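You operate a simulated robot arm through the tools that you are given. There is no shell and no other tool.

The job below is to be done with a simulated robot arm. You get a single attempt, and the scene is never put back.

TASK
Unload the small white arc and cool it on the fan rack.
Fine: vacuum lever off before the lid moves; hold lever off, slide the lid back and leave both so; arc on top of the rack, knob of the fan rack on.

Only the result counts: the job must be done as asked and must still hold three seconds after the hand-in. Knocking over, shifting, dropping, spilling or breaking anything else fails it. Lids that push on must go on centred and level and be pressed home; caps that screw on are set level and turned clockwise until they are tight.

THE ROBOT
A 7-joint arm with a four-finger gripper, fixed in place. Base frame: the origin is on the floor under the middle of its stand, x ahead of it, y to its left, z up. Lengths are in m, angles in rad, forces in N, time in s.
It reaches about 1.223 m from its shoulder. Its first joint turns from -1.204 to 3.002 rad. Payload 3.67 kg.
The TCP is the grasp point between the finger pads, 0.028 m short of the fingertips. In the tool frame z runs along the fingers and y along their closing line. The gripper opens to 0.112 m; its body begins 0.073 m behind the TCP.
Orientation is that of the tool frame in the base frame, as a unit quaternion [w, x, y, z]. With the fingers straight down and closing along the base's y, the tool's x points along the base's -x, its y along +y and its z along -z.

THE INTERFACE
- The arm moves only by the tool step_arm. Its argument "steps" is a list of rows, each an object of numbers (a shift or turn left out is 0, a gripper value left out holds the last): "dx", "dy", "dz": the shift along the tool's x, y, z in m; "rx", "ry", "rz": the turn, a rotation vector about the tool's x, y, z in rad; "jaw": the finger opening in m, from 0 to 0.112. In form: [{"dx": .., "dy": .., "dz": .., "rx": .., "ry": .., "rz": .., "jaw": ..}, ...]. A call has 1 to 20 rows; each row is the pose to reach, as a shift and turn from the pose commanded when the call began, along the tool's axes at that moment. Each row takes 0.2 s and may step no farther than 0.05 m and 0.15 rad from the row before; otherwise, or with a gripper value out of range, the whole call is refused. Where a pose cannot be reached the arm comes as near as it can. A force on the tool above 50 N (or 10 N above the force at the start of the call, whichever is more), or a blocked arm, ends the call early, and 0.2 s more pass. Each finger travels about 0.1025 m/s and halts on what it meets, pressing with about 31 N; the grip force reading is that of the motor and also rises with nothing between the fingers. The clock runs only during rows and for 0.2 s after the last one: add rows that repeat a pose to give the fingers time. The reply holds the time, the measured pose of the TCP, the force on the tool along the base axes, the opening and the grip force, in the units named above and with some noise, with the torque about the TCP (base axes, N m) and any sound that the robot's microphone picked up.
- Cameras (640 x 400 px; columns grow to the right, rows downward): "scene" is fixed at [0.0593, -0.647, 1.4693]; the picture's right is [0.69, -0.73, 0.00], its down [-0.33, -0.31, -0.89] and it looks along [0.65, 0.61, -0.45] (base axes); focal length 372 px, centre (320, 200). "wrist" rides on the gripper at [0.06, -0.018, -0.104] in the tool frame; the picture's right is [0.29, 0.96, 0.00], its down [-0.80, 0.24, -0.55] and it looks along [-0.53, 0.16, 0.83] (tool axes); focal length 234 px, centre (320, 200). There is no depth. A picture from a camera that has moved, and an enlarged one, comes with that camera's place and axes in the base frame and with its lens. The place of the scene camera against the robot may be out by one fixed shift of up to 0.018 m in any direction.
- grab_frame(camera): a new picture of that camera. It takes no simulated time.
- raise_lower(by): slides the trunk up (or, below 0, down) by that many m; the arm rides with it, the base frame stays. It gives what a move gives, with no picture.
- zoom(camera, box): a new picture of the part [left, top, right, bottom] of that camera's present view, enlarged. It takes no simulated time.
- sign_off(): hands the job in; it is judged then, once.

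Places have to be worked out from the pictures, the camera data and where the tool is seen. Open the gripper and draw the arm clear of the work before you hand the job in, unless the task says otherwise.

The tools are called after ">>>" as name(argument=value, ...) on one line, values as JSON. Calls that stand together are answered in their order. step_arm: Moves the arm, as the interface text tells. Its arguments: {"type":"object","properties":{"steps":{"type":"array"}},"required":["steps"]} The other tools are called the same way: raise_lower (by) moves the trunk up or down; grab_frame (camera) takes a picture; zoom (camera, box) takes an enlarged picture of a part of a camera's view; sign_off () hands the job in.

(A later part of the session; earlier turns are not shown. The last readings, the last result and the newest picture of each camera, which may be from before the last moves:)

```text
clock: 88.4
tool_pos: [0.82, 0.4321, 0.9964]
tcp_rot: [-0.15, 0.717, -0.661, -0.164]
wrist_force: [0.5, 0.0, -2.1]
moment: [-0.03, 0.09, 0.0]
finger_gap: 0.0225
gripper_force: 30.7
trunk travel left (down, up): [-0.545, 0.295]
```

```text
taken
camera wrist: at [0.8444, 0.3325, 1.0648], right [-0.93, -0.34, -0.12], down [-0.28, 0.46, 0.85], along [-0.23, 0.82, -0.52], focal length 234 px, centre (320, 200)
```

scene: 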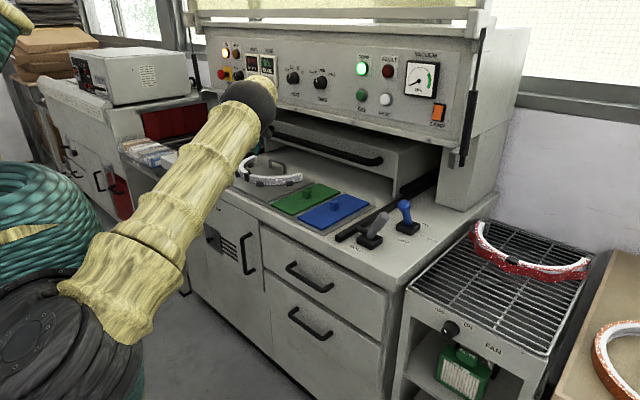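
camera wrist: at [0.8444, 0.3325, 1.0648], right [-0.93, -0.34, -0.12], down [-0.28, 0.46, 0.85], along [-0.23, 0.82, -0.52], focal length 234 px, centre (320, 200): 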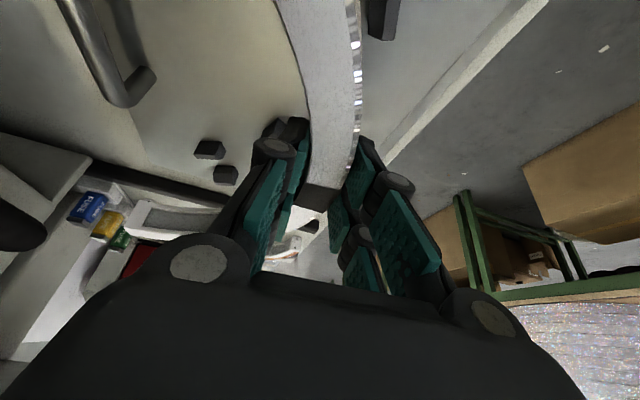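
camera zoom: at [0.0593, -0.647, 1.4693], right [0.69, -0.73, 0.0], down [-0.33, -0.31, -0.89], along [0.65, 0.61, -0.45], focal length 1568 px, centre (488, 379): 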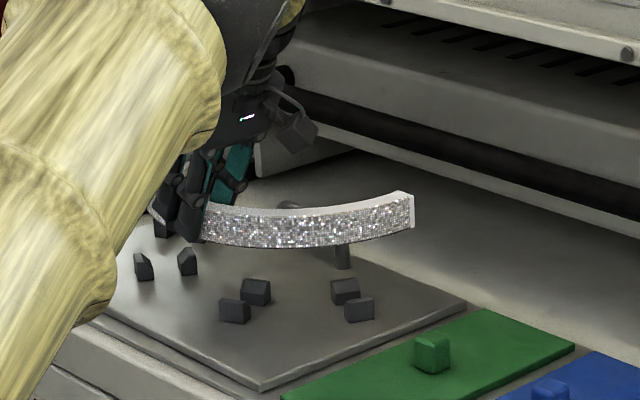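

The arc is free of the posts, level and firmly held, and the plate and posts stayed put. I'll draw it back from under the panel lip and raise it to transport height.

>>> step_arm(steps=[{"dx": -0.0016, "dy": 0.0273, "dz": -0.0213, "jaw": 0.0}, {"dx": -0.0032, "dy": 0.0547, "dz": -0.0427}, {"dx": -0.0048, "dy": 0.082, "dz": -0.064}, {"dx": 0.006, "dy": 0.0838, "dz": -0.095}, {"dx": 0.0169, "dy": 0.0857, "dz": -0.126}, {"dx": 0.0278, "dy": 0.0875, "dz": -0.1571}, {"dx": 0.0278, "dy": 0.0875, "dz": -0.1571}])

>>> grab_frame(camera="scene")

>>> grab_frame(camera="wrist")

```text
clock: 90.0
tool_pos: [0.7381, 0.3314, 1.1286]
tcp_rot: [-0.15, 0.717, -0.661, -0.164]
wrist_force: [0.7, 1.0, -2.6]
moment: [-0.05, 0.05, -0.03]
finger_gap: 0.0225
gripper_force: 31.0
trunk travel left (down, up): [-0.545, 0.295]
```

```text
taken
```

scene: 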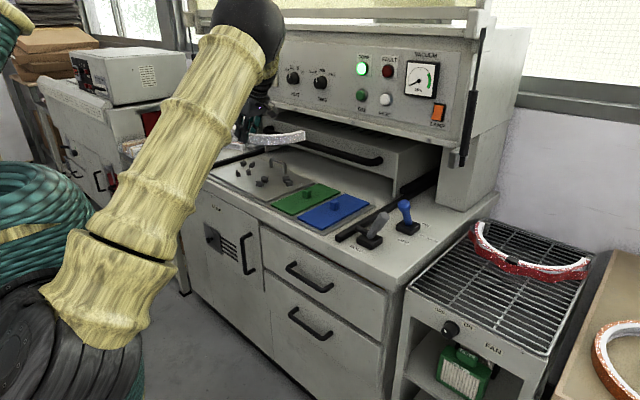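

```text
taken
camera wrist: at [0.7642, 0.2327, 1.197], right [-0.93, -0.34, -0.12], down [-0.28, 0.46, 0.84], along [-0.23, 0.82, -0.52], focal length 234 px, centre (320, 200)
```

wrist: 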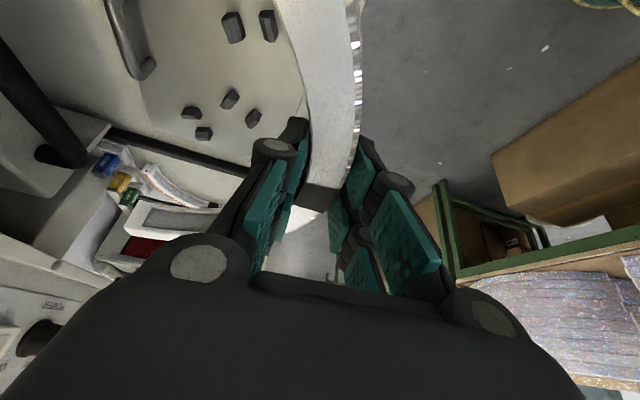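

The arc is steady in the grip. I'll carry it across towards the rack side in moderate steps, first to y≈-0.03.

>>> step_arm(steps=[{"dx": 0.0356, "dy": 0.0041, "dz": -0.0177, "jaw": 0.0}, {"dx": 0.0712, "dy": 0.0083, "dz": -0.0353}, {"dx": 0.1068, "dy": 0.0124, "dz": -0.053}, {"dx": 0.1424, "dy": 0.0166, "dz": -0.0707}, {"dx": 0.178, "dy": 0.0207, "dz": -0.0883}, {"dx": 0.2136, "dy": 0.0249, "dz": -0.106}, {"dx": 0.2492, "dy": 0.029, "dz": -0.1237}, {"dx": 0.2848, "dy": 0.0332, "dz": -0.1413}, {"dx": 0.3204, "dy": 0.0373, "dz": -0.159}, {"dx": 0.3204, "dy": 0.0373, "dz": -0.159}])

>>> grab_frame(camera="scene")

```text
clock: 92.2
tool_pos: [0.7308, -0.0312, 1.1319]
tcp_rot: [-0.149, 0.718, -0.66, -0.164]
wrist_force: [-0.4, 1.2, -2.0]
moment: [-0.02, 0.07, -0.01]
finger_gap: 0.0221
gripper_force: 31.2
trunk travel left (down, up): [-0.545, 0.295]
```

```text
taken
```

scene: 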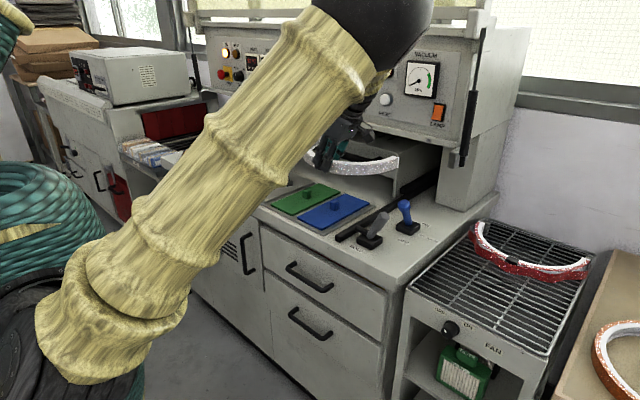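

Tracking is accurate. I'll continue towards the rack while yawing the hand about -29°, so the arc will fit the free front part of the rack ahead of the red arc.

>>> step_arm(steps=[{"dx": 0.0329, "dy": 0.0013, "dz": -0.0158, "rx": 0.0243, "rz": 0.0506, "jaw": 0.0}, {"dx": 0.0659, "dy": 0.0026, "dz": -0.0316, "rx": 0.0486, "rz": 0.1011}, {"dx": 0.0988, "dy": 0.004, "dz": -0.0473, "rx": 0.0729, "rz": 0.1517}, {"dx": 0.1318, "dy": 0.0053, "dz": -0.0631, "rx": 0.0972, "rz": 0.2022}, {"dx": 0.1647, "dy": 0.0066, "dz": -0.0789, "rx": 0.1215, "rz": 0.2528}, {"dx": 0.1977, "dy": 0.0079, "dz": -0.0947, "rx": 0.1458, "rz": 0.3033}, {"dx": 0.2306, "dy": 0.0093, "dz": -0.1104, "rx": 0.1701, "rz": 0.3539}, {"dx": 0.2636, "dy": 0.0106, "dz": -0.1262, "rx": 0.1944, "rz": 0.4044}, {"dx": 0.2965, "dy": 0.0119, "dz": -0.142, "rx": 0.2187, "rz": 0.455}, {"dx": 0.2965, "dy": 0.0119, "dz": -0.142, "rx": 0.2187, "rz": 0.455}])

>>> grab_frame(camera="scene")

>>> grab_frame(camera="wrist")

```text
clock: 94.4
tool_pos: [0.7453, -0.3575, 1.1293]
tcp_rot: [0.187, -0.529, 0.819, 0.121]
wrist_force: [-13.4, 0.1, -2.3]
moment: [-0.03, 0.49, 1.1]
finger_gap: 0.0227
gripper_force: 31.1
trunk travel left (down, up): [-0.545, 0.295]
```

```text
taken
```

scene: 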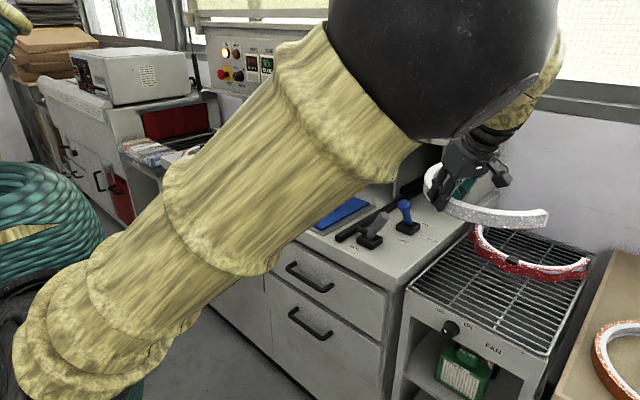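

```text
taken
camera wrist: at [0.7199, -0.4556, 1.1985], right [-0.98, 0.16, -0.12], down [-0.02, 0.53, 0.85], along [0.2, 0.83, -0.52], focal length 234 px, centre (320, 200)
```

wrist: 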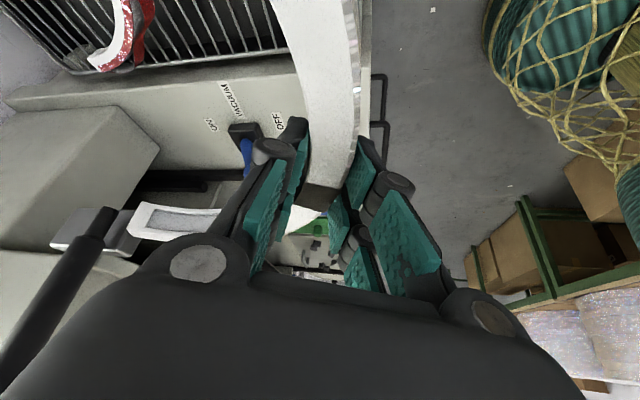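

The reading shows 13 N in x and a yaw moment: the arc's rear end has touched the gas-spring bracket. I'll back away from it at once.

>>> step_arm(steps=[{"dx": 0.0156, "dy": 0.0142, "dz": -0.0075, "jaw": 0.0}, {"dx": 0.0312, "dy": 0.0283, "dz": -0.015}, {"dx": 0.0312, "dy": 0.0283, "dz": -0.015}])

>>> grab_frame(camera="wrist")

>>> zoom(camera="scene", box=[380, 110, 620, 270])

```text
clock: 95.2
tool_pos: [0.7067, -0.3779, 1.1304]
tcp_rot: [0.187, -0.529, 0.818, 0.122]
wrist_force: [0.4, -0.5, -1.5]
moment: [0.02, 0.1, -0.01]
finger_gap: 0.0224
gripper_force: 30.9
trunk travel left (down, up): [-0.545, 0.295]
```

```text
taken
camera wrist: at [0.6817, -0.4767, 1.1988], right [-0.98, 0.16, -0.12], down [-0.02, 0.53, 0.85], along [0.2, 0.83, -0.52], focal length 234 px, centre (320, 200)
```

wrist: 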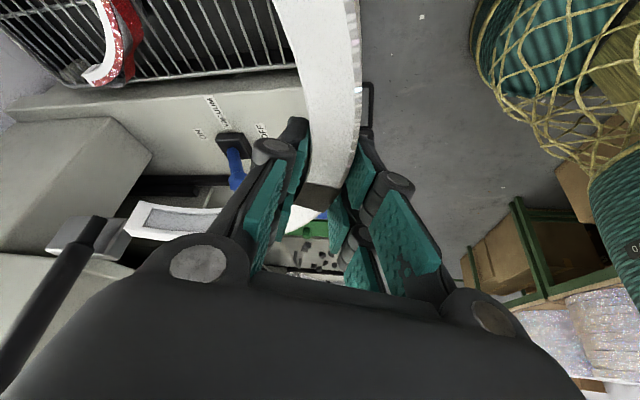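

```text
2.50 times, centred on (500, 190) of scene
camera zoom: at [0.0593, -0.647, 1.4693], right [0.69, -0.73, 0.0], down [-0.33, -0.31, -0.89], along [0.65, 0.61, -0.45], focal length 931 px, centre (-130, 225)
```

zoom: 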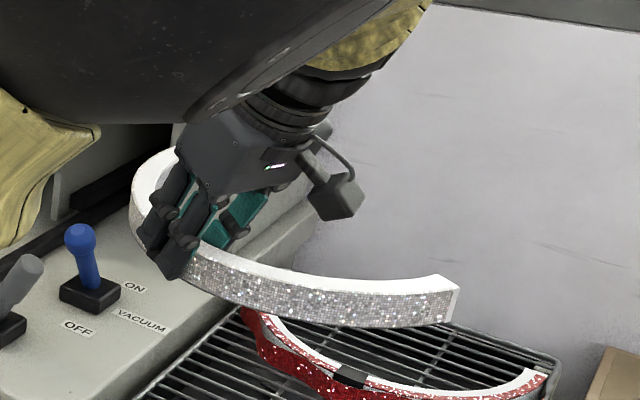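

The arc is clear again. In the scene its chord measures about 0.29 m, so I'll yaw a further -14° to fit the rack width, and lower to z≈1.07 so it passes beneath the bracket.

>>> step_arm(steps=[{"dx": 0.0152, "dy": -0.003, "dz": 0.0094, "jaw": 0.0}, {"dx": 0.0304, "dy": -0.0059, "dz": 0.0187, "rx": 0.0354, "rz": 0.0736}, {"dx": 0.0455, "dy": -0.0089, "dz": 0.0281, "rx": 0.0709, "rz": 0.1471}, {"dx": 0.0607, "dy": -0.0118, "dz": 0.0374, "rx": 0.1063, "rz": 0.2207}, {"dx": 0.0607, "dy": -0.0118, "dz": 0.0374, "rx": 0.1063, "rz": 0.2207}])

>>> grab_frame(camera="scene")

>>> grab_frame(camera="wrist")

```text
clock: 96.4
tool_pos: [0.7022, -0.4207, 1.0719]
tcp_rot: [0.199, -0.425, 0.878, 0.097]
wrist_force: [0.8, -0.8, -2.3]
moment: [0.09, 0.09, 0.0]
finger_gap: 0.0224
gripper_force: 31.6
trunk travel left (down, up): [-0.545, 0.295]
```

```text
taken
```

scene: 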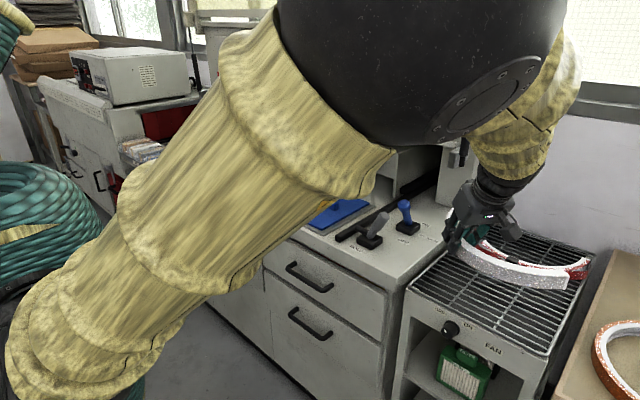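

```text
taken
camera wrist: at [0.6542, -0.5084, 1.1391], right [-0.91, 0.39, -0.12], down [0.11, 0.52, 0.85], along [0.39, 0.76, -0.52], focal length 234 px, centre (320, 200)
```

wrist: 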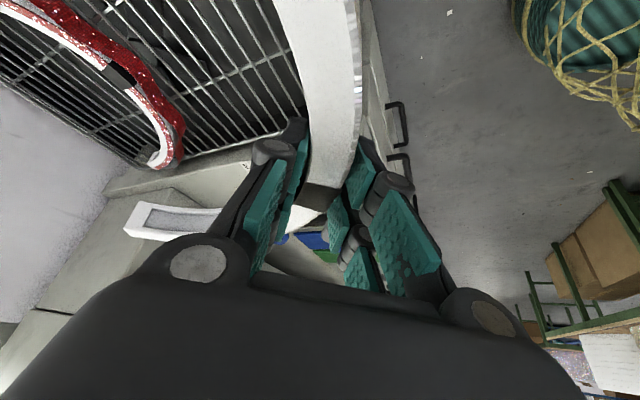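

The rack and held arc are both visible now. I'll zoom in to measure their relative placement before lowering.

>>> zoom(camera="scene", box=[400, 180, 624, 360])

>>> zoom(camera="wrist", box=[0, 0, 384, 240])

```text
2.22 times, centred on (512, 270) of scene
camera zoom: at [0.0593, -0.647, 1.4693], right [0.69, -0.73, 0.0], down [-0.33, -0.31, -0.89], along [0.65, 0.61, -0.45], focal length 828 px, centre (-107, 44)
```

zoom: 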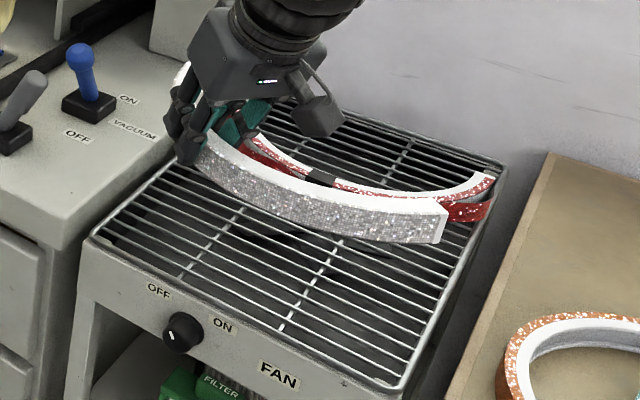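

```text
1.67 times, centred on (192, 120) of wrist
camera zoom: at [0.6542, -0.5084, 1.1391], right [-0.91, 0.39, -0.12], down [0.11, 0.52, 0.85], along [0.39, 0.76, -0.52], focal length 390 px, centre (533, 333)
```

zoom: 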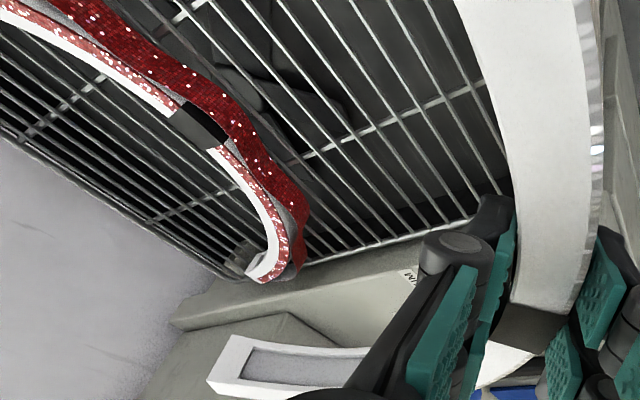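

Measured from both views, the arc has mid radius ≈0.134 m and currently points about 41° off. I'll turn it back 10.7°, move so its centre will be at about (0.885,-0.469), and lower to z≈1.0.

>>> step_arm(steps=[{"dx": 0.0017, "dy": -0.015, "dz": 0.025, "rx": -0.027, "rz": -0.0563, "jaw": 0.0}, {"dx": 0.0033, "dy": -0.0299, "dz": 0.0501, "rx": -0.0538, "rz": -0.1126}, {"dx": 0.005, "dy": -0.0449, "dz": 0.0752, "rx": -0.0807, "rz": -0.1689}, {"dx": 0.005, "dy": -0.0449, "dz": 0.0752, "rx": -0.0807, "rz": -0.1689}])

>>> zoom(camera="scene", box=[400, 180, 624, 360])

>>> grab_frame(camera="wrist")

```text
clock: 97.4
tool_pos: [0.7522, -0.423, 1.0001]
tcp_rot: [0.19, -0.506, 0.834, 0.115]
wrist_force: [-0.2, -0.1, -2.3]
moment: [0.04, 0.09, 0.0]
finger_gap: 0.0223
gripper_force: 30.9
trunk travel left (down, up): [-0.545, 0.295]
```

```text
2.22 times, centred on (512, 270) of scene
camera zoom: at [0.0593, -0.647, 1.4693], right [0.69, -0.73, 0.0], down [-0.33, -0.31, -0.89], along [0.65, 0.61, -0.45], focal length 828 px, centre (-107, 44)
```

zoom: 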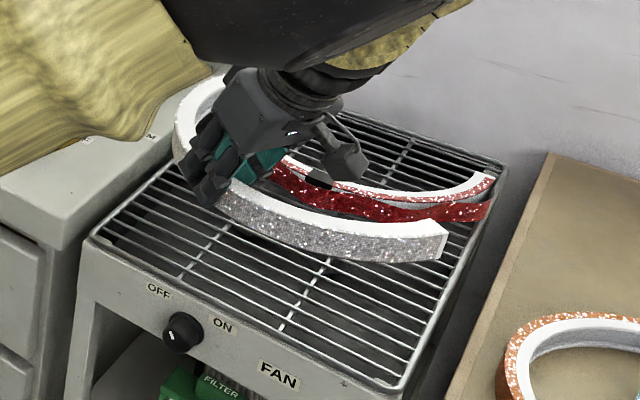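

```text
taken
camera wrist: at [0.7223, -0.5206, 1.0688], right [-0.97, 0.21, -0.13], down [0.01, 0.54, 0.84], along [0.25, 0.82, -0.52], focal length 234 px, centre (320, 200)
```

wrist: 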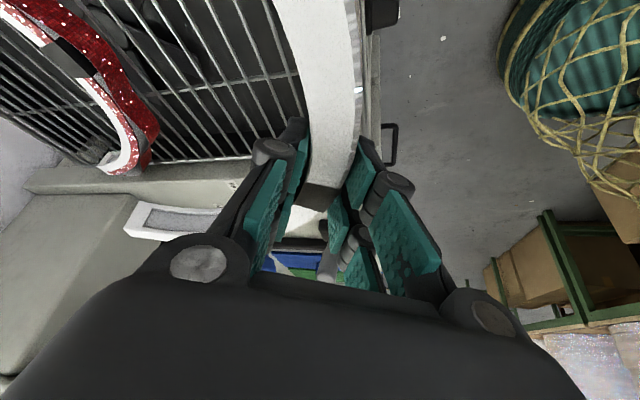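

The arc now sits over the free front part of the rack: y from -0.325 to -0.60 and x from 0.74 to 0.96, clear of the red arc. I'll lower straight down to near contact.

>>> step_arm(steps=[{"dx": 0.0087, "dz": 0.0181, "jaw": 0.0}, {"dx": 0.0173, "dz": 0.0361}, {"dx": 0.026, "dz": 0.0542}, {"dx": 0.0282, "dz": 0.0587}, {"dx": 0.0282, "dz": 0.0587}])

>>> zoom(camera="scene", box=[400, 180, 624, 360])

```text
clock: 98.6
tool_pos: [0.7544, -0.4194, 0.9354]
tcp_rot: [0.19, -0.506, 0.833, 0.117]
wrist_force: [-0.3, 0.3, -1.0]
moment: [0.0, 0.09, -0.02]
finger_gap: 0.0225
gripper_force: 30.6
trunk travel left (down, up): [-0.545, 0.295]
```

```text
2.22 times, centred on (512, 270) of scene
camera zoom: at [0.0593, -0.647, 1.4693], right [0.69, -0.73, 0.0], down [-0.33, -0.31, -0.89], along [0.65, 0.61, -0.45], focal length 828 px, centre (-107, 44)
```

zoom: 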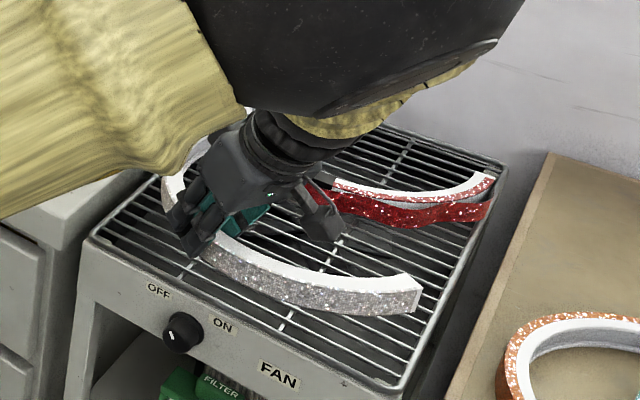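

The arc is just above the wires. I'll go down in small steps, with a slight -y correction, and watch the force.

>>> step_arm(steps=[{"dx": 0.0062, "dy": -0.0023, "dz": 0.0026, "jaw": 0.0}, {"dx": 0.0083, "dy": -0.0023, "dz": 0.0071}, {"dx": 0.0083, "dy": -0.0023, "dz": 0.0071}])

```text
clock: 99.4
tool_pos: [0.754, -0.4257, 0.9249]
tcp_rot: [0.19, -0.505, 0.834, 0.116]
wrist_force: [0.0, -1.0, -1.9]
moment: [0.02, 0.08, 0.0]
finger_gap: 0.0226
gripper_force: 31.2
trunk travel left (down, up): [-0.545, 0.295]
```

No contact yet at z=0.925. I'll continue down in 4 mm steps.

>>> step_arm(steps=[{"dx": 0.0017, "dz": 0.0036, "jaw": 0.0}, {"dx": 0.0035, "dz": 0.0072}, {"dx": 0.0035, "dz": 0.0072}])

>>> zoom(camera="scene", box=[400, 200, 592, 320])

```text
clock: 100.2
tool_pos: [0.7528, -0.425, 0.9177]
tcp_rot: [0.19, -0.505, 0.834, 0.116]
wrist_force: [0.0, 0.4, -1.9]
moment: [0.03, 0.11, 0.02]
finger_gap: 0.0224
gripper_force: 30.4
trunk travel left (down, up): [-0.545, 0.295]
```

```text
3.33 times, centred on (496, 260) of scene
camera zoom: at [0.0593, -0.647, 1.4693], right [0.69, -0.73, 0.0], down [-0.33, -0.31, -0.89], along [0.65, 0.61, -0.45], focal length 1242 px, centre (-267, 0)
```

zoom: 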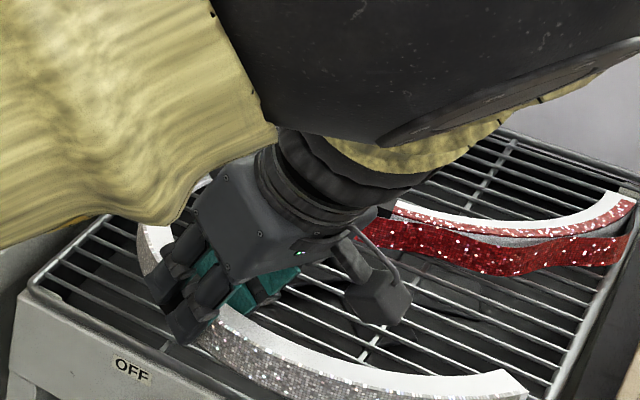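

Still no contact at z=0.918. I'll keep stepping down slowly.

>>> step_arm(steps=[{"dx": 0.0017, "dz": 0.0036, "jaw": 0.0}, {"dx": 0.0035, "dz": 0.0072}, {"dx": 0.0035, "dz": 0.0072}])

```text
clock: 101.0
tool_pos: [0.7544, -0.4258, 0.9103]
tcp_rot: [0.19, -0.506, 0.833, 0.116]
wrist_force: [-0.2, 0.1, -1.3]
moment: [0.03, 0.1, -0.01]
finger_gap: 0.0223
gripper_force: 30.9
trunk travel left (down, up): [-0.545, 0.295]
```

Weight still hangs free at z=0.910. I'll continue in the same small steps.

>>> step_arm(steps=[{"dx": 0.0017, "dz": 0.0036, "jaw": 0.0}, {"dx": 0.0035, "dz": 0.0072}, {"dx": 0.0035, "dz": 0.0072}])

>>> grab_frame(camera="wrist")

>>> grab_frame(camera="scene")

```text
clock: 101.8
tool_pos: [0.7534, -0.4254, 0.9013]
tcp_rot: [0.19, -0.505, 0.834, 0.116]
wrist_force: [-0.5, 0.2, -2.6]
moment: [0.04, 0.1, -0.01]
finger_gap: 0.0225
gripper_force: 30.7
trunk travel left (down, up): [-0.545, 0.295]
```

```text
taken
camera wrist: at [0.7228, -0.5223, 0.9692], right [-0.97, 0.21, -0.12], down [0.01, 0.53, 0.85], along [0.25, 0.82, -0.52], focal length 234 px, centre (320, 200)
```

wrist: 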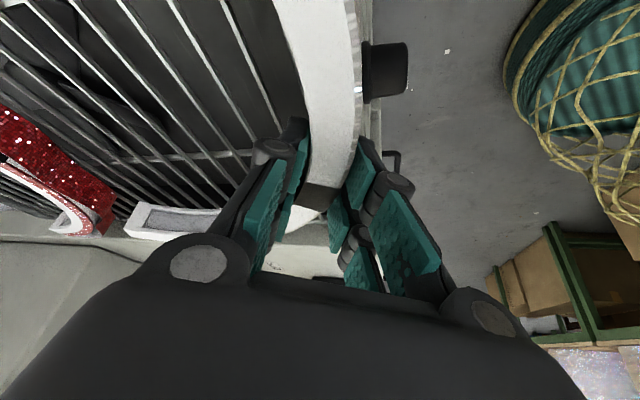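

```text
taken
```

scene: 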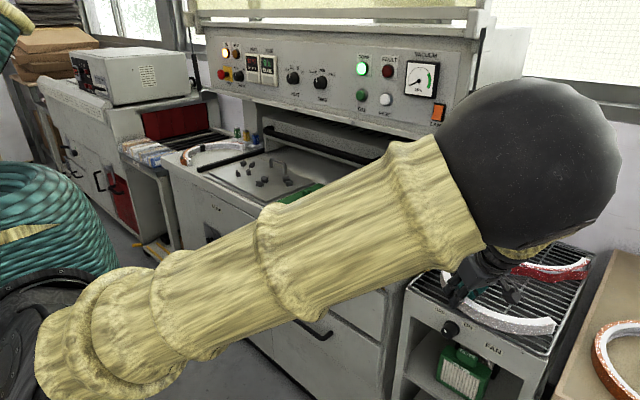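

The arc's left end is still about 5 cm from the red arc and everything is clear. I'll continue lowering.

>>> step_arm(steps=[{"dx": 0.0017, "dz": 0.0036, "jaw": 0.0}, {"dx": 0.0035, "dz": 0.0072}, {"dx": 0.0035, "dz": 0.0072}])

>>> zoom(camera="scene", box=[400, 230, 592, 350])

```text
clock: 102.6
tool_pos: [0.7539, -0.4243, 0.8948]
tcp_rot: [0.191, -0.505, 0.834, 0.115]
wrist_force: [1.9, -4.3, 16.5]
moment: [-0.42, 0.28, 0.07]
finger_gap: 0.0223
gripper_force: 30.5
trunk travel left (down, up): [-0.545, 0.295]
```

```text
3.33 times, centred on (496, 290) of scene
camera zoom: at [0.0593, -0.647, 1.4693], right [0.69, -0.73, 0.0], down [-0.33, -0.31, -0.89], along [0.65, 0.61, -0.45], focal length 1242 px, centre (-267, -100)
```

zoom: 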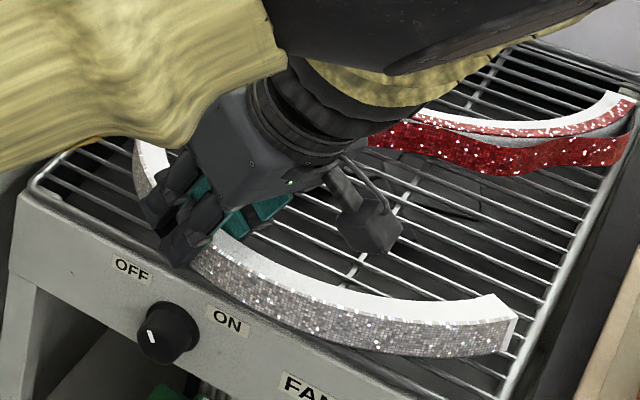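

Contact (16.5 N) at z=0.895 means the rack top is at about 0.845. At that height the rack's front rail is nearer x≈0.755, so the arc sits slightly over the front edge. I'll lift 12 mm, move 25 mm further back, and lower again.

>>> step_arm(steps=[{"dx": -0.0026, "dz": -0.0054, "jaw": 0.0}, {"dx": -0.0052, "dz": -0.0108}, {"dx": -0.0104, "dy": -0.0111, "dz": -0.0083}, {"dx": -0.0156, "dy": -0.0222, "dz": -0.0058}, {"dx": -0.0156, "dy": -0.0222, "dz": -0.0058}])

>>> zoom(camera="scene", box=[400, 230, 592, 350])

>>> grab_frame(camera="wrist")

```text
clock: 103.8
tool_pos: [0.7794, -0.4254, 0.9064]
tcp_rot: [0.19, -0.506, 0.834, 0.116]
wrist_force: [0.7, -0.6, -2.4]
moment: [0.05, 0.08, -0.03]
finger_gap: 0.0223
gripper_force: 31.1
trunk travel left (down, up): [-0.545, 0.295]
```

```text
3.33 times, centred on (496, 290) of scene
camera zoom: at [0.0593, -0.647, 1.4693], right [0.69, -0.73, 0.0], down [-0.33, -0.31, -0.89], along [0.65, 0.61, -0.45], focal length 1242 px, centre (-267, -100)
```

zoom: 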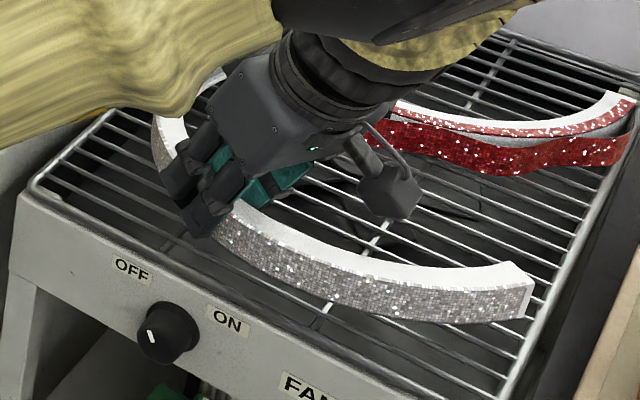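

```text
taken
camera wrist: at [0.7487, -0.5223, 0.974], right [-0.97, 0.21, -0.12], down [0.01, 0.53, 0.85], along [0.25, 0.82, -0.52], focal length 234 px, centre (320, 200)
```

wrist: 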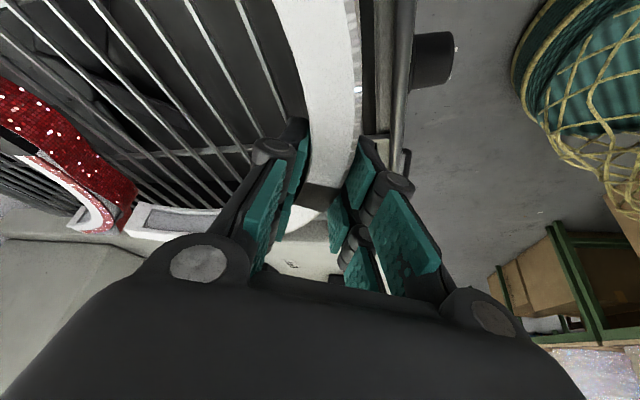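

The arc now lies entirely within the rack outline and clear of the red arc. I'll lower it to contact.

>>> step_arm(steps=[{"dx": 0.0022, "dz": 0.0045, "jaw": 0.0}, {"dx": 0.0039, "dz": 0.0081}, {"dx": 0.0043, "dz": 0.009}, {"dx": 0.0043, "dz": 0.009}])

```text
clock: 104.8
tool_pos: [0.7788, -0.4261, 0.8967]
tcp_rot: [0.19, -0.505, 0.834, 0.115]
wrist_force: [-0.2, -0.2, -2.1]
moment: [0.03, 0.11, -0.01]
finger_gap: 0.0226
gripper_force: 30.4
trunk travel left (down, up): [-0.545, 0.295]
```

No contact yet at 0.897. I'll step down a few more millimetres.

>>> step_arm(steps=[{"dx": 0.0013, "dz": 0.0027, "jaw": 0.0}, {"dx": 0.0022, "dz": 0.0045}, {"dx": 0.0022, "dz": 0.0045}])

```text
clock: 105.6
tool_pos: [0.7792, -0.4243, 0.895]
tcp_rot: [0.193, -0.505, 0.834, 0.114]
wrist_force: [4.1, -10.0, 35.6]
moment: [-0.6, 0.62, 0.22]
finger_gap: 0.0222
gripper_force: 30.7
trunk travel left (down, up): [-0.545, 0.295]
```

It's down, pressing 35 N at z=0.895. I'll relieve 3 mm of that press, then look at how it rests.

>>> step_arm(steps=[{"dx": -0.0013, "dz": -0.0027, "jaw": 0.0}, {"dx": -0.0013, "dz": -0.0027}])

>>> zoom(camera="scene", box=[400, 230, 592, 350])

```text
clock: 106.2
tool_pos: [0.7787, -0.4242, 0.8957]
tcp_rot: [0.191, -0.505, 0.834, 0.115]
wrist_force: [10.6, -6.3, 28.0]
moment: [-0.48, 0.06, 0.17]
finger_gap: 0.0226
gripper_force: 30.9
trunk travel left (down, up): [-0.545, 0.295]
```

```text
3.33 times, centred on (496, 290) of scene
camera zoom: at [0.0593, -0.647, 1.4693], right [0.69, -0.73, 0.0], down [-0.33, -0.31, -0.89], along [0.65, 0.61, -0.45], focal length 1242 px, centre (-267, -100)
```

zoom: 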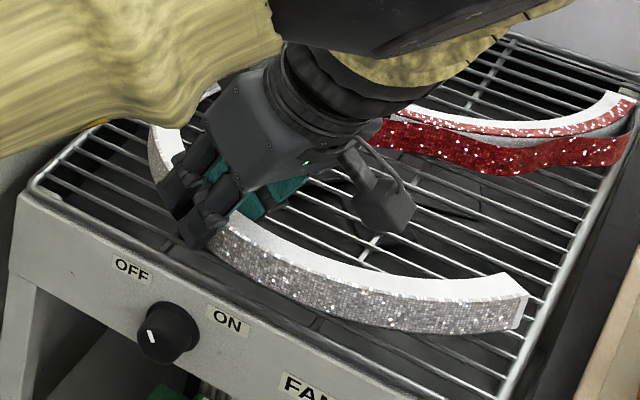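

The arc rests on the wires, inside the outline. I'll relieve another 3 mm and open the fingers.

>>> step_arm(steps=[{"dx": -0.0013, "dz": -0.0027, "jaw": 0.0}, {"dx": -0.0013, "dz": -0.0027, "jaw": 0.03}, {"dx": -0.0013, "dz": -0.0027, "jaw": 0.045}, {"dx": -0.0013, "dz": -0.0027, "jaw": 0.052}, {"dx": -0.0013, "dz": -0.0027, "jaw": 0.052}])

>>> zoom(camera="scene", box=[400, 230, 592, 350])

>>> grab_frame(camera="wrist")

```text
clock: 107.4
tool_pos: [0.7788, -0.4256, 0.8945]
tcp_rot: [0.19, -0.505, 0.834, 0.116]
wrist_force: [1.7, 0.5, 0.5]
moment: [0.02, 0.0, 0.01]
finger_gap: 0.0519
gripper_force: 0.1
trunk travel left (down, up): [-0.545, 0.295]
```

```text
3.33 times, centred on (496, 290) of scene
camera zoom: at [0.0593, -0.647, 1.4693], right [0.69, -0.73, 0.0], down [-0.33, -0.31, -0.89], along [0.65, 0.61, -0.45], focal length 1242 px, centre (-267, -100)
```

zoom: 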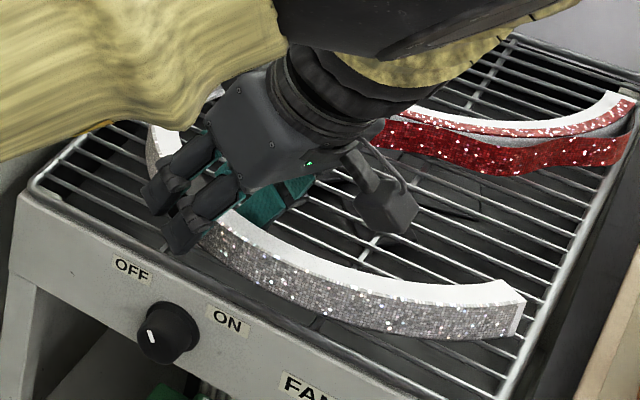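

```text
taken
camera wrist: at [0.7476, -0.523, 0.9638], right [-0.97, 0.21, -0.12], down [0.01, 0.53, 0.85], along [0.25, 0.82, -0.52], focal length 234 px, centre (320, 200)
```

wrist: 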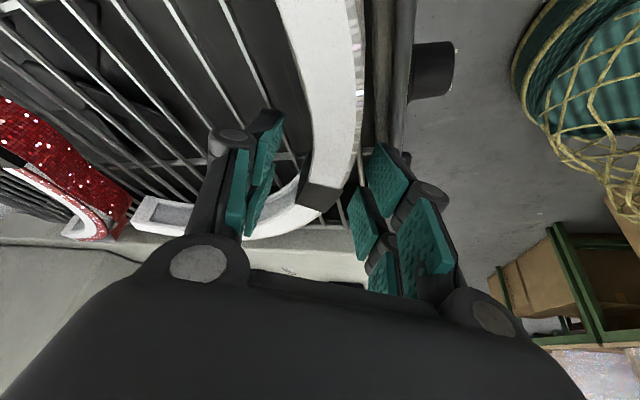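

The arc is released and standing on the rack. I'll lift straight up clear of it, then examine the fan knob.

>>> step_arm(steps=[{"dx": -0.0087, "dz": -0.0181}, {"dx": -0.0217, "dz": -0.0452}, {"dx": -0.039, "dz": -0.0813}, {"dx": -0.0563, "dz": -0.1174}, {"dx": -0.0736, "dz": -0.1535}, {"dx": -0.0736, "dz": -0.1535}])

>>> grab_frame(camera="scene")

>>> zoom(camera="scene", box=[400, 200, 608, 330])

>>> zoom(camera="scene", box=[420, 300, 500, 350])

```text
clock: 108.8
tool_pos: [0.779, -0.4256, 1.0671]
tcp_rot: [0.19, -0.504, 0.834, 0.116]
wrist_force: [0.2, -0.7, -0.5]
moment: [0.0, 0.01, 0.02]
finger_gap: 0.0521
gripper_force: 0.0
trunk travel left (down, up): [-0.545, 0.295]
```

```text
taken
```

scene: 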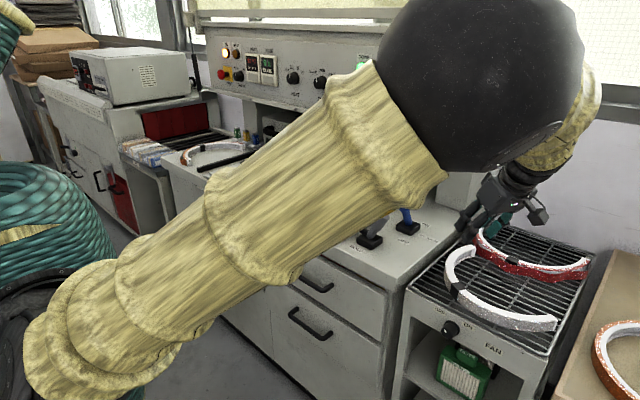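

```text
3.08 times, centred on (504, 265) of scene
camera zoom: at [0.0593, -0.647, 1.4693], right [0.69, -0.73, 0.0], down [-0.33, -0.31, -0.89], along [0.65, 0.61, -0.45], focal length 1146 px, centre (-246, 0)
```

zoom: 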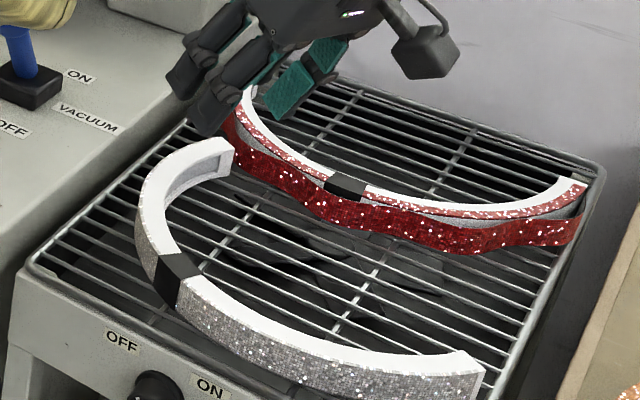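

```text
8.00 times, centred on (460, 325) of scene
camera zoom: at [0.0593, -0.647, 1.4693], right [0.69, -0.73, 0.0], down [-0.33, -0.31, -0.89], along [0.65, 0.61, -0.45], focal length 2980 px, centre (-800, -800)
```

zoom: 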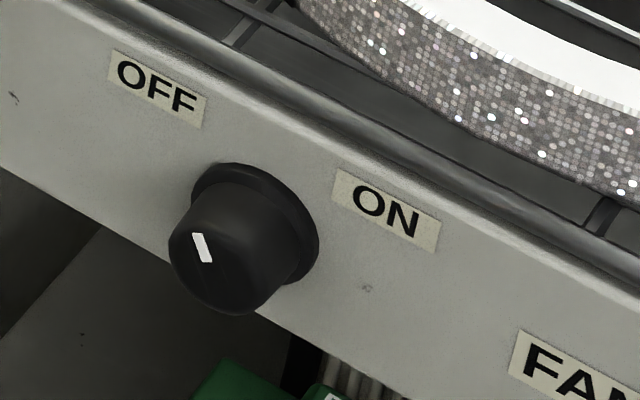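

The white arc rests neatly on the rack. The fan knob points at OFF, and ON is a clockwise turn seen from the front. I'll raise the trunk a little so the arm can point horizontally at the knob.

>>> raise_lower(by=0.1)

```text
clock: 110.2
tool_pos: [0.7773, -0.4259, 1.1668]
tcp_rot: [0.19, -0.505, 0.834, 0.116]
wrist_force: [0.2, 0.0, -0.1]
moment: [-0.01, 0.03, 0.0]
finger_gap: 0.0519
gripper_force: 0.3
trunk travel left (down, up): [-0.645, 0.195]
```

Raised cleanly. Now I'll swing the hand to point forward while drawing back in front of the rack, in two stages.

>>> step_arm(steps=[{"dx": 0.0107, "dy": 0.0085, "dz": 0.0103, "rx": 0.1173, "ry": -0.0018, "rz": -0.0586}, {"dx": 0.0214, "dy": 0.017, "dz": 0.0207, "rx": 0.2346, "ry": -0.0037, "rz": -0.1172}, {"dx": 0.032, "dy": 0.0255, "dz": 0.031, "rx": 0.3519, "ry": -0.0055, "rz": -0.1758}, {"dx": 0.0427, "dy": 0.034, "dz": 0.0414, "rx": 0.4692, "ry": -0.0073, "rz": -0.2343}, {"dx": 0.0534, "dy": 0.0425, "dz": 0.0517, "rx": 0.5865, "ry": -0.0092, "rz": -0.2929}, {"dx": 0.0641, "dy": 0.051, "dz": 0.0621, "rx": 0.7038, "ry": -0.011, "rz": -0.3515}, {"dx": 0.0641, "dy": 0.051, "dz": 0.0621, "rx": 0.7038, "ry": -0.011, "rz": -0.3515}])

>>> grab_frame(camera="scene")

```text
clock: 111.8
tool_pos: [0.7188, -0.4293, 1.0839]
tcp_rot: [0.374, -0.544, 0.722, -0.209]
wrist_force: [-0.2, -0.2, -0.6]
moment: [0.05, 0.0, 0.01]
finger_gap: 0.0519
gripper_force: 0.0
trunk travel left (down, up): [-0.645, 0.195]
```

```text
taken
```

scene: 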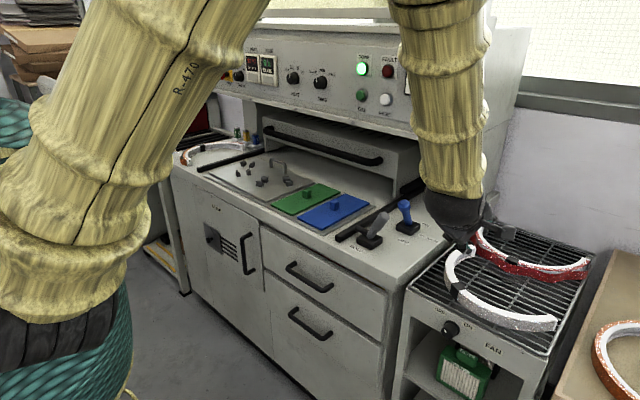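

Tracking is good. Now the second stage of the swing, to fully horizontal in front of the rack.

>>> step_arm(steps=[{"dx": 0.0076, "dy": 0.0187, "dz": 0.0027, "rx": 0.1168, "ry": -0.0023, "rz": -0.0586}, {"dx": 0.0152, "dy": 0.0375, "dz": 0.0054, "rx": 0.2337, "ry": -0.0047, "rz": -0.1172}, {"dx": 0.0228, "dy": 0.0562, "dz": 0.0082, "rx": 0.3505, "ry": -0.007, "rz": -0.1759}, {"dx": 0.0303, "dy": 0.0749, "dz": 0.0109, "rx": 0.4673, "ry": -0.0093, "rz": -0.2345}, {"dx": 0.0379, "dy": 0.0937, "dz": 0.0136, "rx": 0.5842, "ry": -0.0117, "rz": -0.2931}, {"dx": 0.0455, "dy": 0.1124, "dz": 0.0163, "rx": 0.701, "ry": -0.014, "rz": -0.3517}, {"dx": 0.0455, "dy": 0.1124, "dz": 0.0163, "rx": 0.701, "ry": -0.014, "rz": -0.3517}])

>>> grab_frame(camera="scene")

>>> grab_frame(camera="wrist")

```text
clock: 113.4
tool_pos: [0.6551, -0.4325, 0.9805]
tcp_rot: [-0.499, 0.5, -0.5, 0.501]
wrist_force: [0.0, 0.7, 0.3]
moment: [0.01, 0.06, 0.0]
finger_gap: 0.0522
gripper_force: 0.0
trunk travel left (down, up): [-0.645, 0.195]
```

```text
taken
```

scene: 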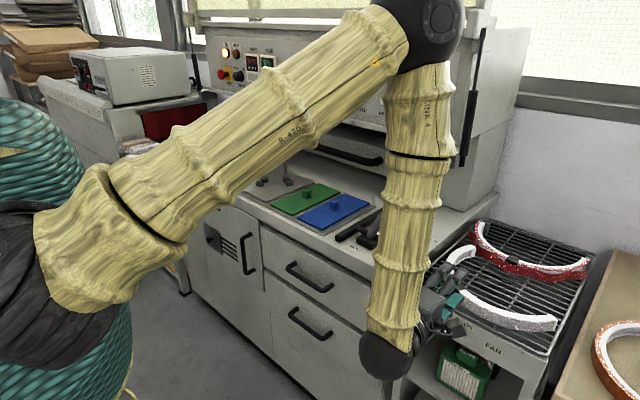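

```text
taken
camera wrist: at [0.5505, -0.4932, 0.999], right [0.0, -0.29, -0.96], down [-0.55, 0.8, -0.24], along [0.83, 0.53, -0.16], focal length 234 px, centre (320, 200)
```

wrist: 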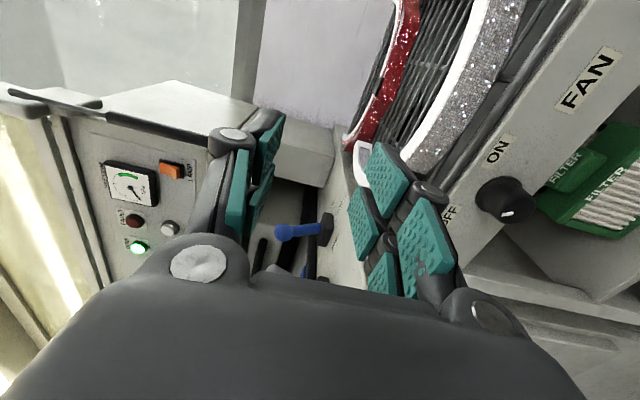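

The hand points straight forward at (0.655,-0.433,0.981) and the knob is visible at about (0.715,-0.434,0.818). I'll zoom in to refine its centre and the mark's angle.

>>> zoom(camera="wrist", box=[430, 140, 590, 260])

>>> zoom(camera="scene", box=[380, 230, 540, 350])

```text
3.33 times, centred on (510, 200) of wrist
camera zoom: at [0.5505, -0.4932, 0.999], right [0.0, -0.29, -0.96], down [-0.55, 0.8, -0.24], along [0.83, 0.53, -0.16], focal length 781 px, centre (-313, 200)
```

zoom: 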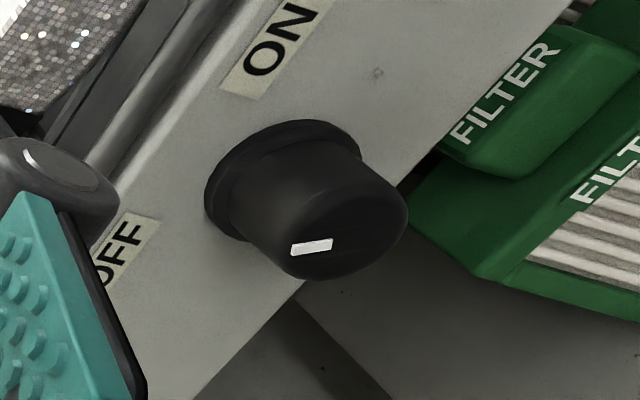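

```text
3.33 times, centred on (460, 290) of scene
camera zoom: at [0.0593, -0.647, 1.4693], right [0.69, -0.73, 0.0], down [-0.33, -0.31, -0.89], along [0.65, 0.61, -0.45], focal length 1242 px, centre (-147, -100)
```

zoom: 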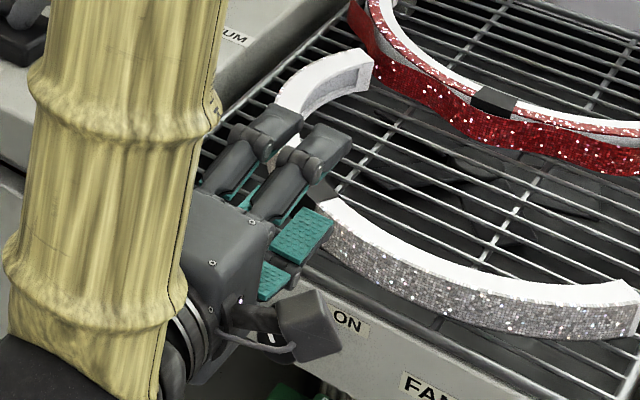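

The knob face is roughly at (0.708,-0.432,0.811), with the pointer about 45° to the left. I'll lower the hand in front of it for a second wrist view to pin down its depth.

>>> step_arm(steps=[{"dy": 0.035, "dz": -0.005}, {"dy": 0.07, "dz": -0.01}, {"dy": 0.11, "dz": -0.015}, {"dy": 0.11, "dz": -0.015}])

>>> grab_frame(camera="wrist")

>>> zoom(camera="scene", box=[380, 230, 540, 350])

```text
clock: 114.4
tool_pos: [0.6393, -0.4321, 0.8687]
tcp_rot: [0.5, -0.499, 0.501, -0.501]
wrist_force: [-0.6, -0.8, 0.4]
moment: [0.02, 0.05, 0.02]
finger_gap: 0.0522
gripper_force: 0.0
trunk travel left (down, up): [-0.645, 0.195]
```

```text
taken
camera wrist: at [0.5341, -0.4932, 0.8878], right [0.0, -0.29, -0.96], down [-0.55, 0.8, -0.24], along [0.83, 0.53, -0.16], focal length 234 px, centre (320, 200)
```

wrist: 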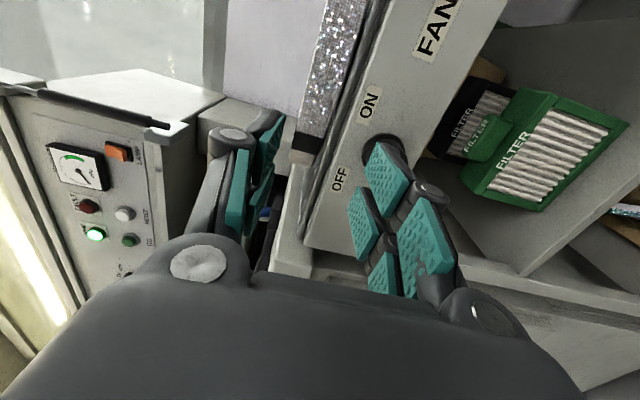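

```text
3.33 times, centred on (460, 290) of scene
camera zoom: at [0.0593, -0.647, 1.4693], right [0.69, -0.73, 0.0], down [-0.33, -0.31, -0.89], along [0.65, 0.61, -0.45], focal length 1242 px, centre (-147, -100)
```

zoom: 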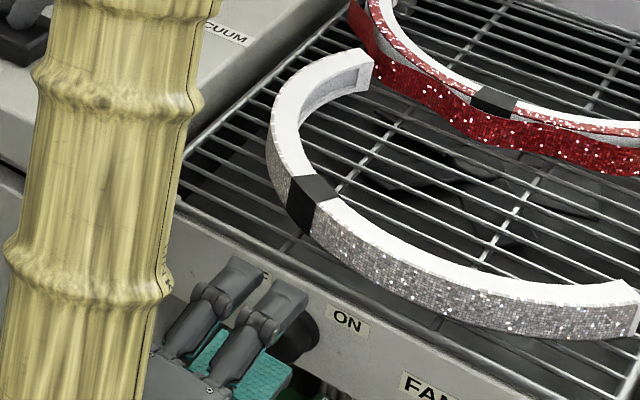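

Two views fix the panel at x≈0.730 and the labels at y=-0.398 and -0.465, so the knob centre is (y=-0.432, z≈0.810), spanning x 0.708–0.730. I'll drop to that height and then move in until the tips are just short of the panel.

>>> step_arm(steps=[{"dy": 0.03}, {"dy": 0.0587}, {"dy": 0.0587, "dz": 0.02}, {"dy": 0.0587, "dz": 0.04}, {"dy": 0.0587, "dz": 0.052}, {"dy": 0.0587, "dz": 0.058}, {"dy": 0.0587, "dz": 0.058}])

>>> grab_frame(camera="wrist")

>>> zoom(camera="scene", box=[400, 280, 528, 360])

```text
clock: 116.0
tool_pos: [0.6982, -0.434, 0.8121]
tcp_rot: [0.499, -0.499, 0.501, -0.5]
wrist_force: [0.2, -0.1, -0.1]
moment: [0.01, 0.04, 0.01]
finger_gap: 0.0518
gripper_force: 0.1
trunk travel left (down, up): [-0.645, 0.195]
```

```text
taken
camera wrist: at [0.5924, -0.4948, 0.8296], right [0.0, -0.29, -0.96], down [-0.55, 0.8, -0.24], along [0.83, 0.53, -0.16], focal length 234 px, centre (320, 200)
```

wrist: 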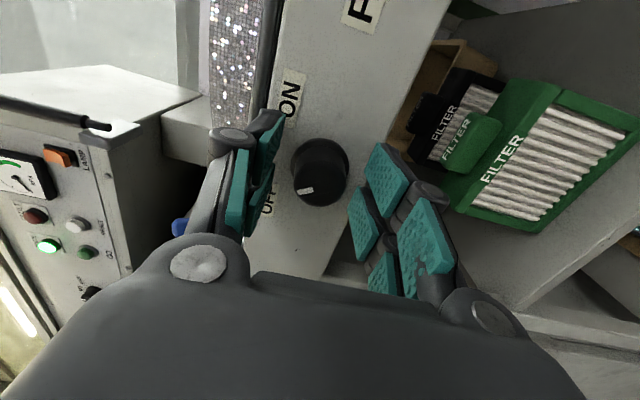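

```text
5.00 times, centred on (464, 320) of scene
camera zoom: at [0.0593, -0.647, 1.4693], right [0.69, -0.73, 0.0], down [-0.33, -0.31, -0.89], along [0.65, 0.61, -0.45], focal length 1862 px, centre (-400, -400)
```

zoom: 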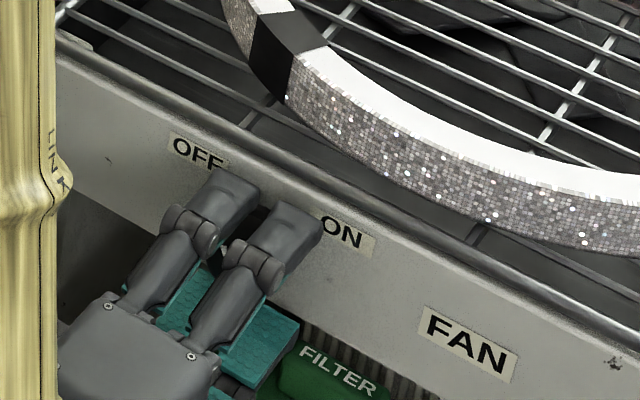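

The knob is centred between the upper and lower fingers, with the tips just short of the panel. I'll close on it.

>>> step_arm(steps=[{"jaw": 0.04}, {"jaw": 0.0}, {"jaw": 0.0}, {"jaw": 0.0}])

>>> grab_frame(camera="wrist")

```text
clock: 117.0
tool_pos: [0.6973, -0.4342, 0.8098]
tcp_rot: [0.499, -0.501, 0.502, -0.499]
wrist_force: [-5.0, 4.0, -11.8]
moment: [-0.04, 0.31, -0.03]
finger_gap: 0.0332
gripper_force: 44.9
trunk travel left (down, up): [-0.645, 0.195]
```

```text
taken
camera wrist: at [0.5923, -0.4947, 0.8287], right [0.0, -0.29, -0.96], down [-0.55, 0.8, -0.24], along [0.83, 0.53, -0.16], focal length 234 px, centre (320, 200)
```

wrist: 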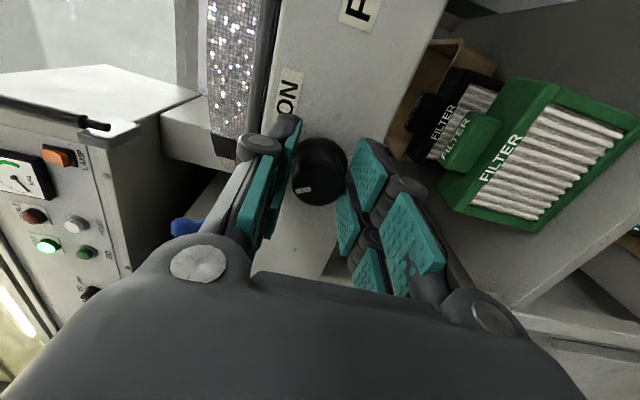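

The knob is held with a 0.033 m gap. I'll turn it clockwise, seen from the front, about the tool axis — first 0.8 rad to check direction.

>>> step_arm(steps=[{"dy": 0.001, "rz": 0.13, "jaw": 0.0}, {"dy": 0.001, "rz": 0.26}, {"dy": 0.001, "rz": 0.4}, {"dy": 0.001, "rz": 0.53}, {"dy": 0.001, "rz": 0.66}, {"dy": 0.001, "rz": 0.8}, {"dy": 0.001, "rz": 0.8}])

>>> grab_frame(camera="wrist")

>>> zoom(camera="scene", box=[400, 280, 528, 360])

```text
clock: 118.5
tool_pos: [0.6965, -0.4324, 0.8067]
tcp_rot: [0.653, -0.265, 0.659, -0.263]
wrist_force: [3.7, 2.7, -12.1]
moment: [0.0, 0.32, 0.21]
finger_gap: 0.0335
gripper_force: 44.9
trunk travel left (down, up): [-0.645, 0.195]
stopped in row 7: the force on the tool passed its limit at 51 N (the readings are from after the stop); the commanded pose is now the measured one
```

```text
taken
camera wrist: at [0.592, -0.4882, 0.778], right [-0.01, 0.49, -0.87], down [-0.55, 0.73, 0.41], along [0.83, 0.48, 0.26], focal length 234 px, centre (320, 200)
```

wrist: 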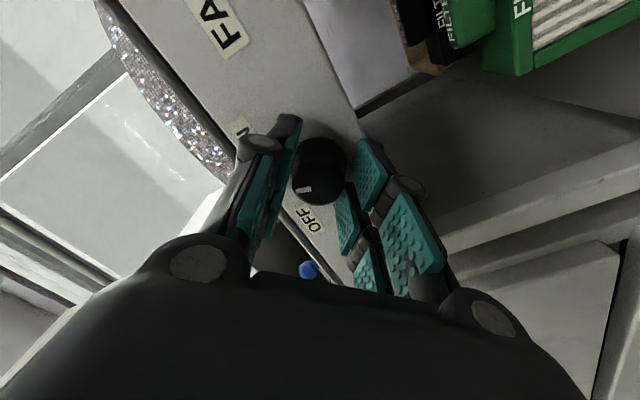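

```text
5.00 times, centred on (464, 320) of scene
camera zoom: at [0.0593, -0.647, 1.4693], right [0.69, -0.73, 0.0], down [-0.33, -0.31, -0.89], along [0.65, 0.61, -0.45], focal length 1862 px, centre (-400, -400)
```

zoom: 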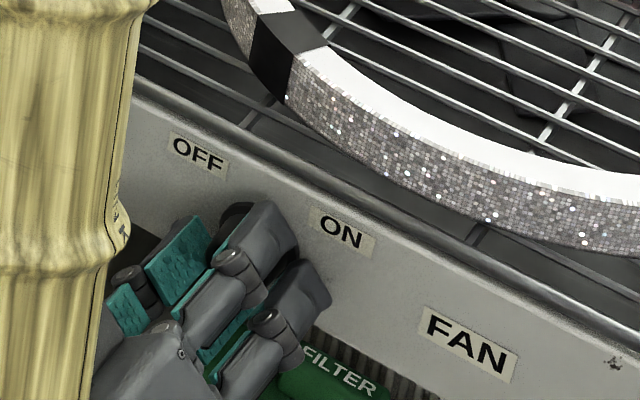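

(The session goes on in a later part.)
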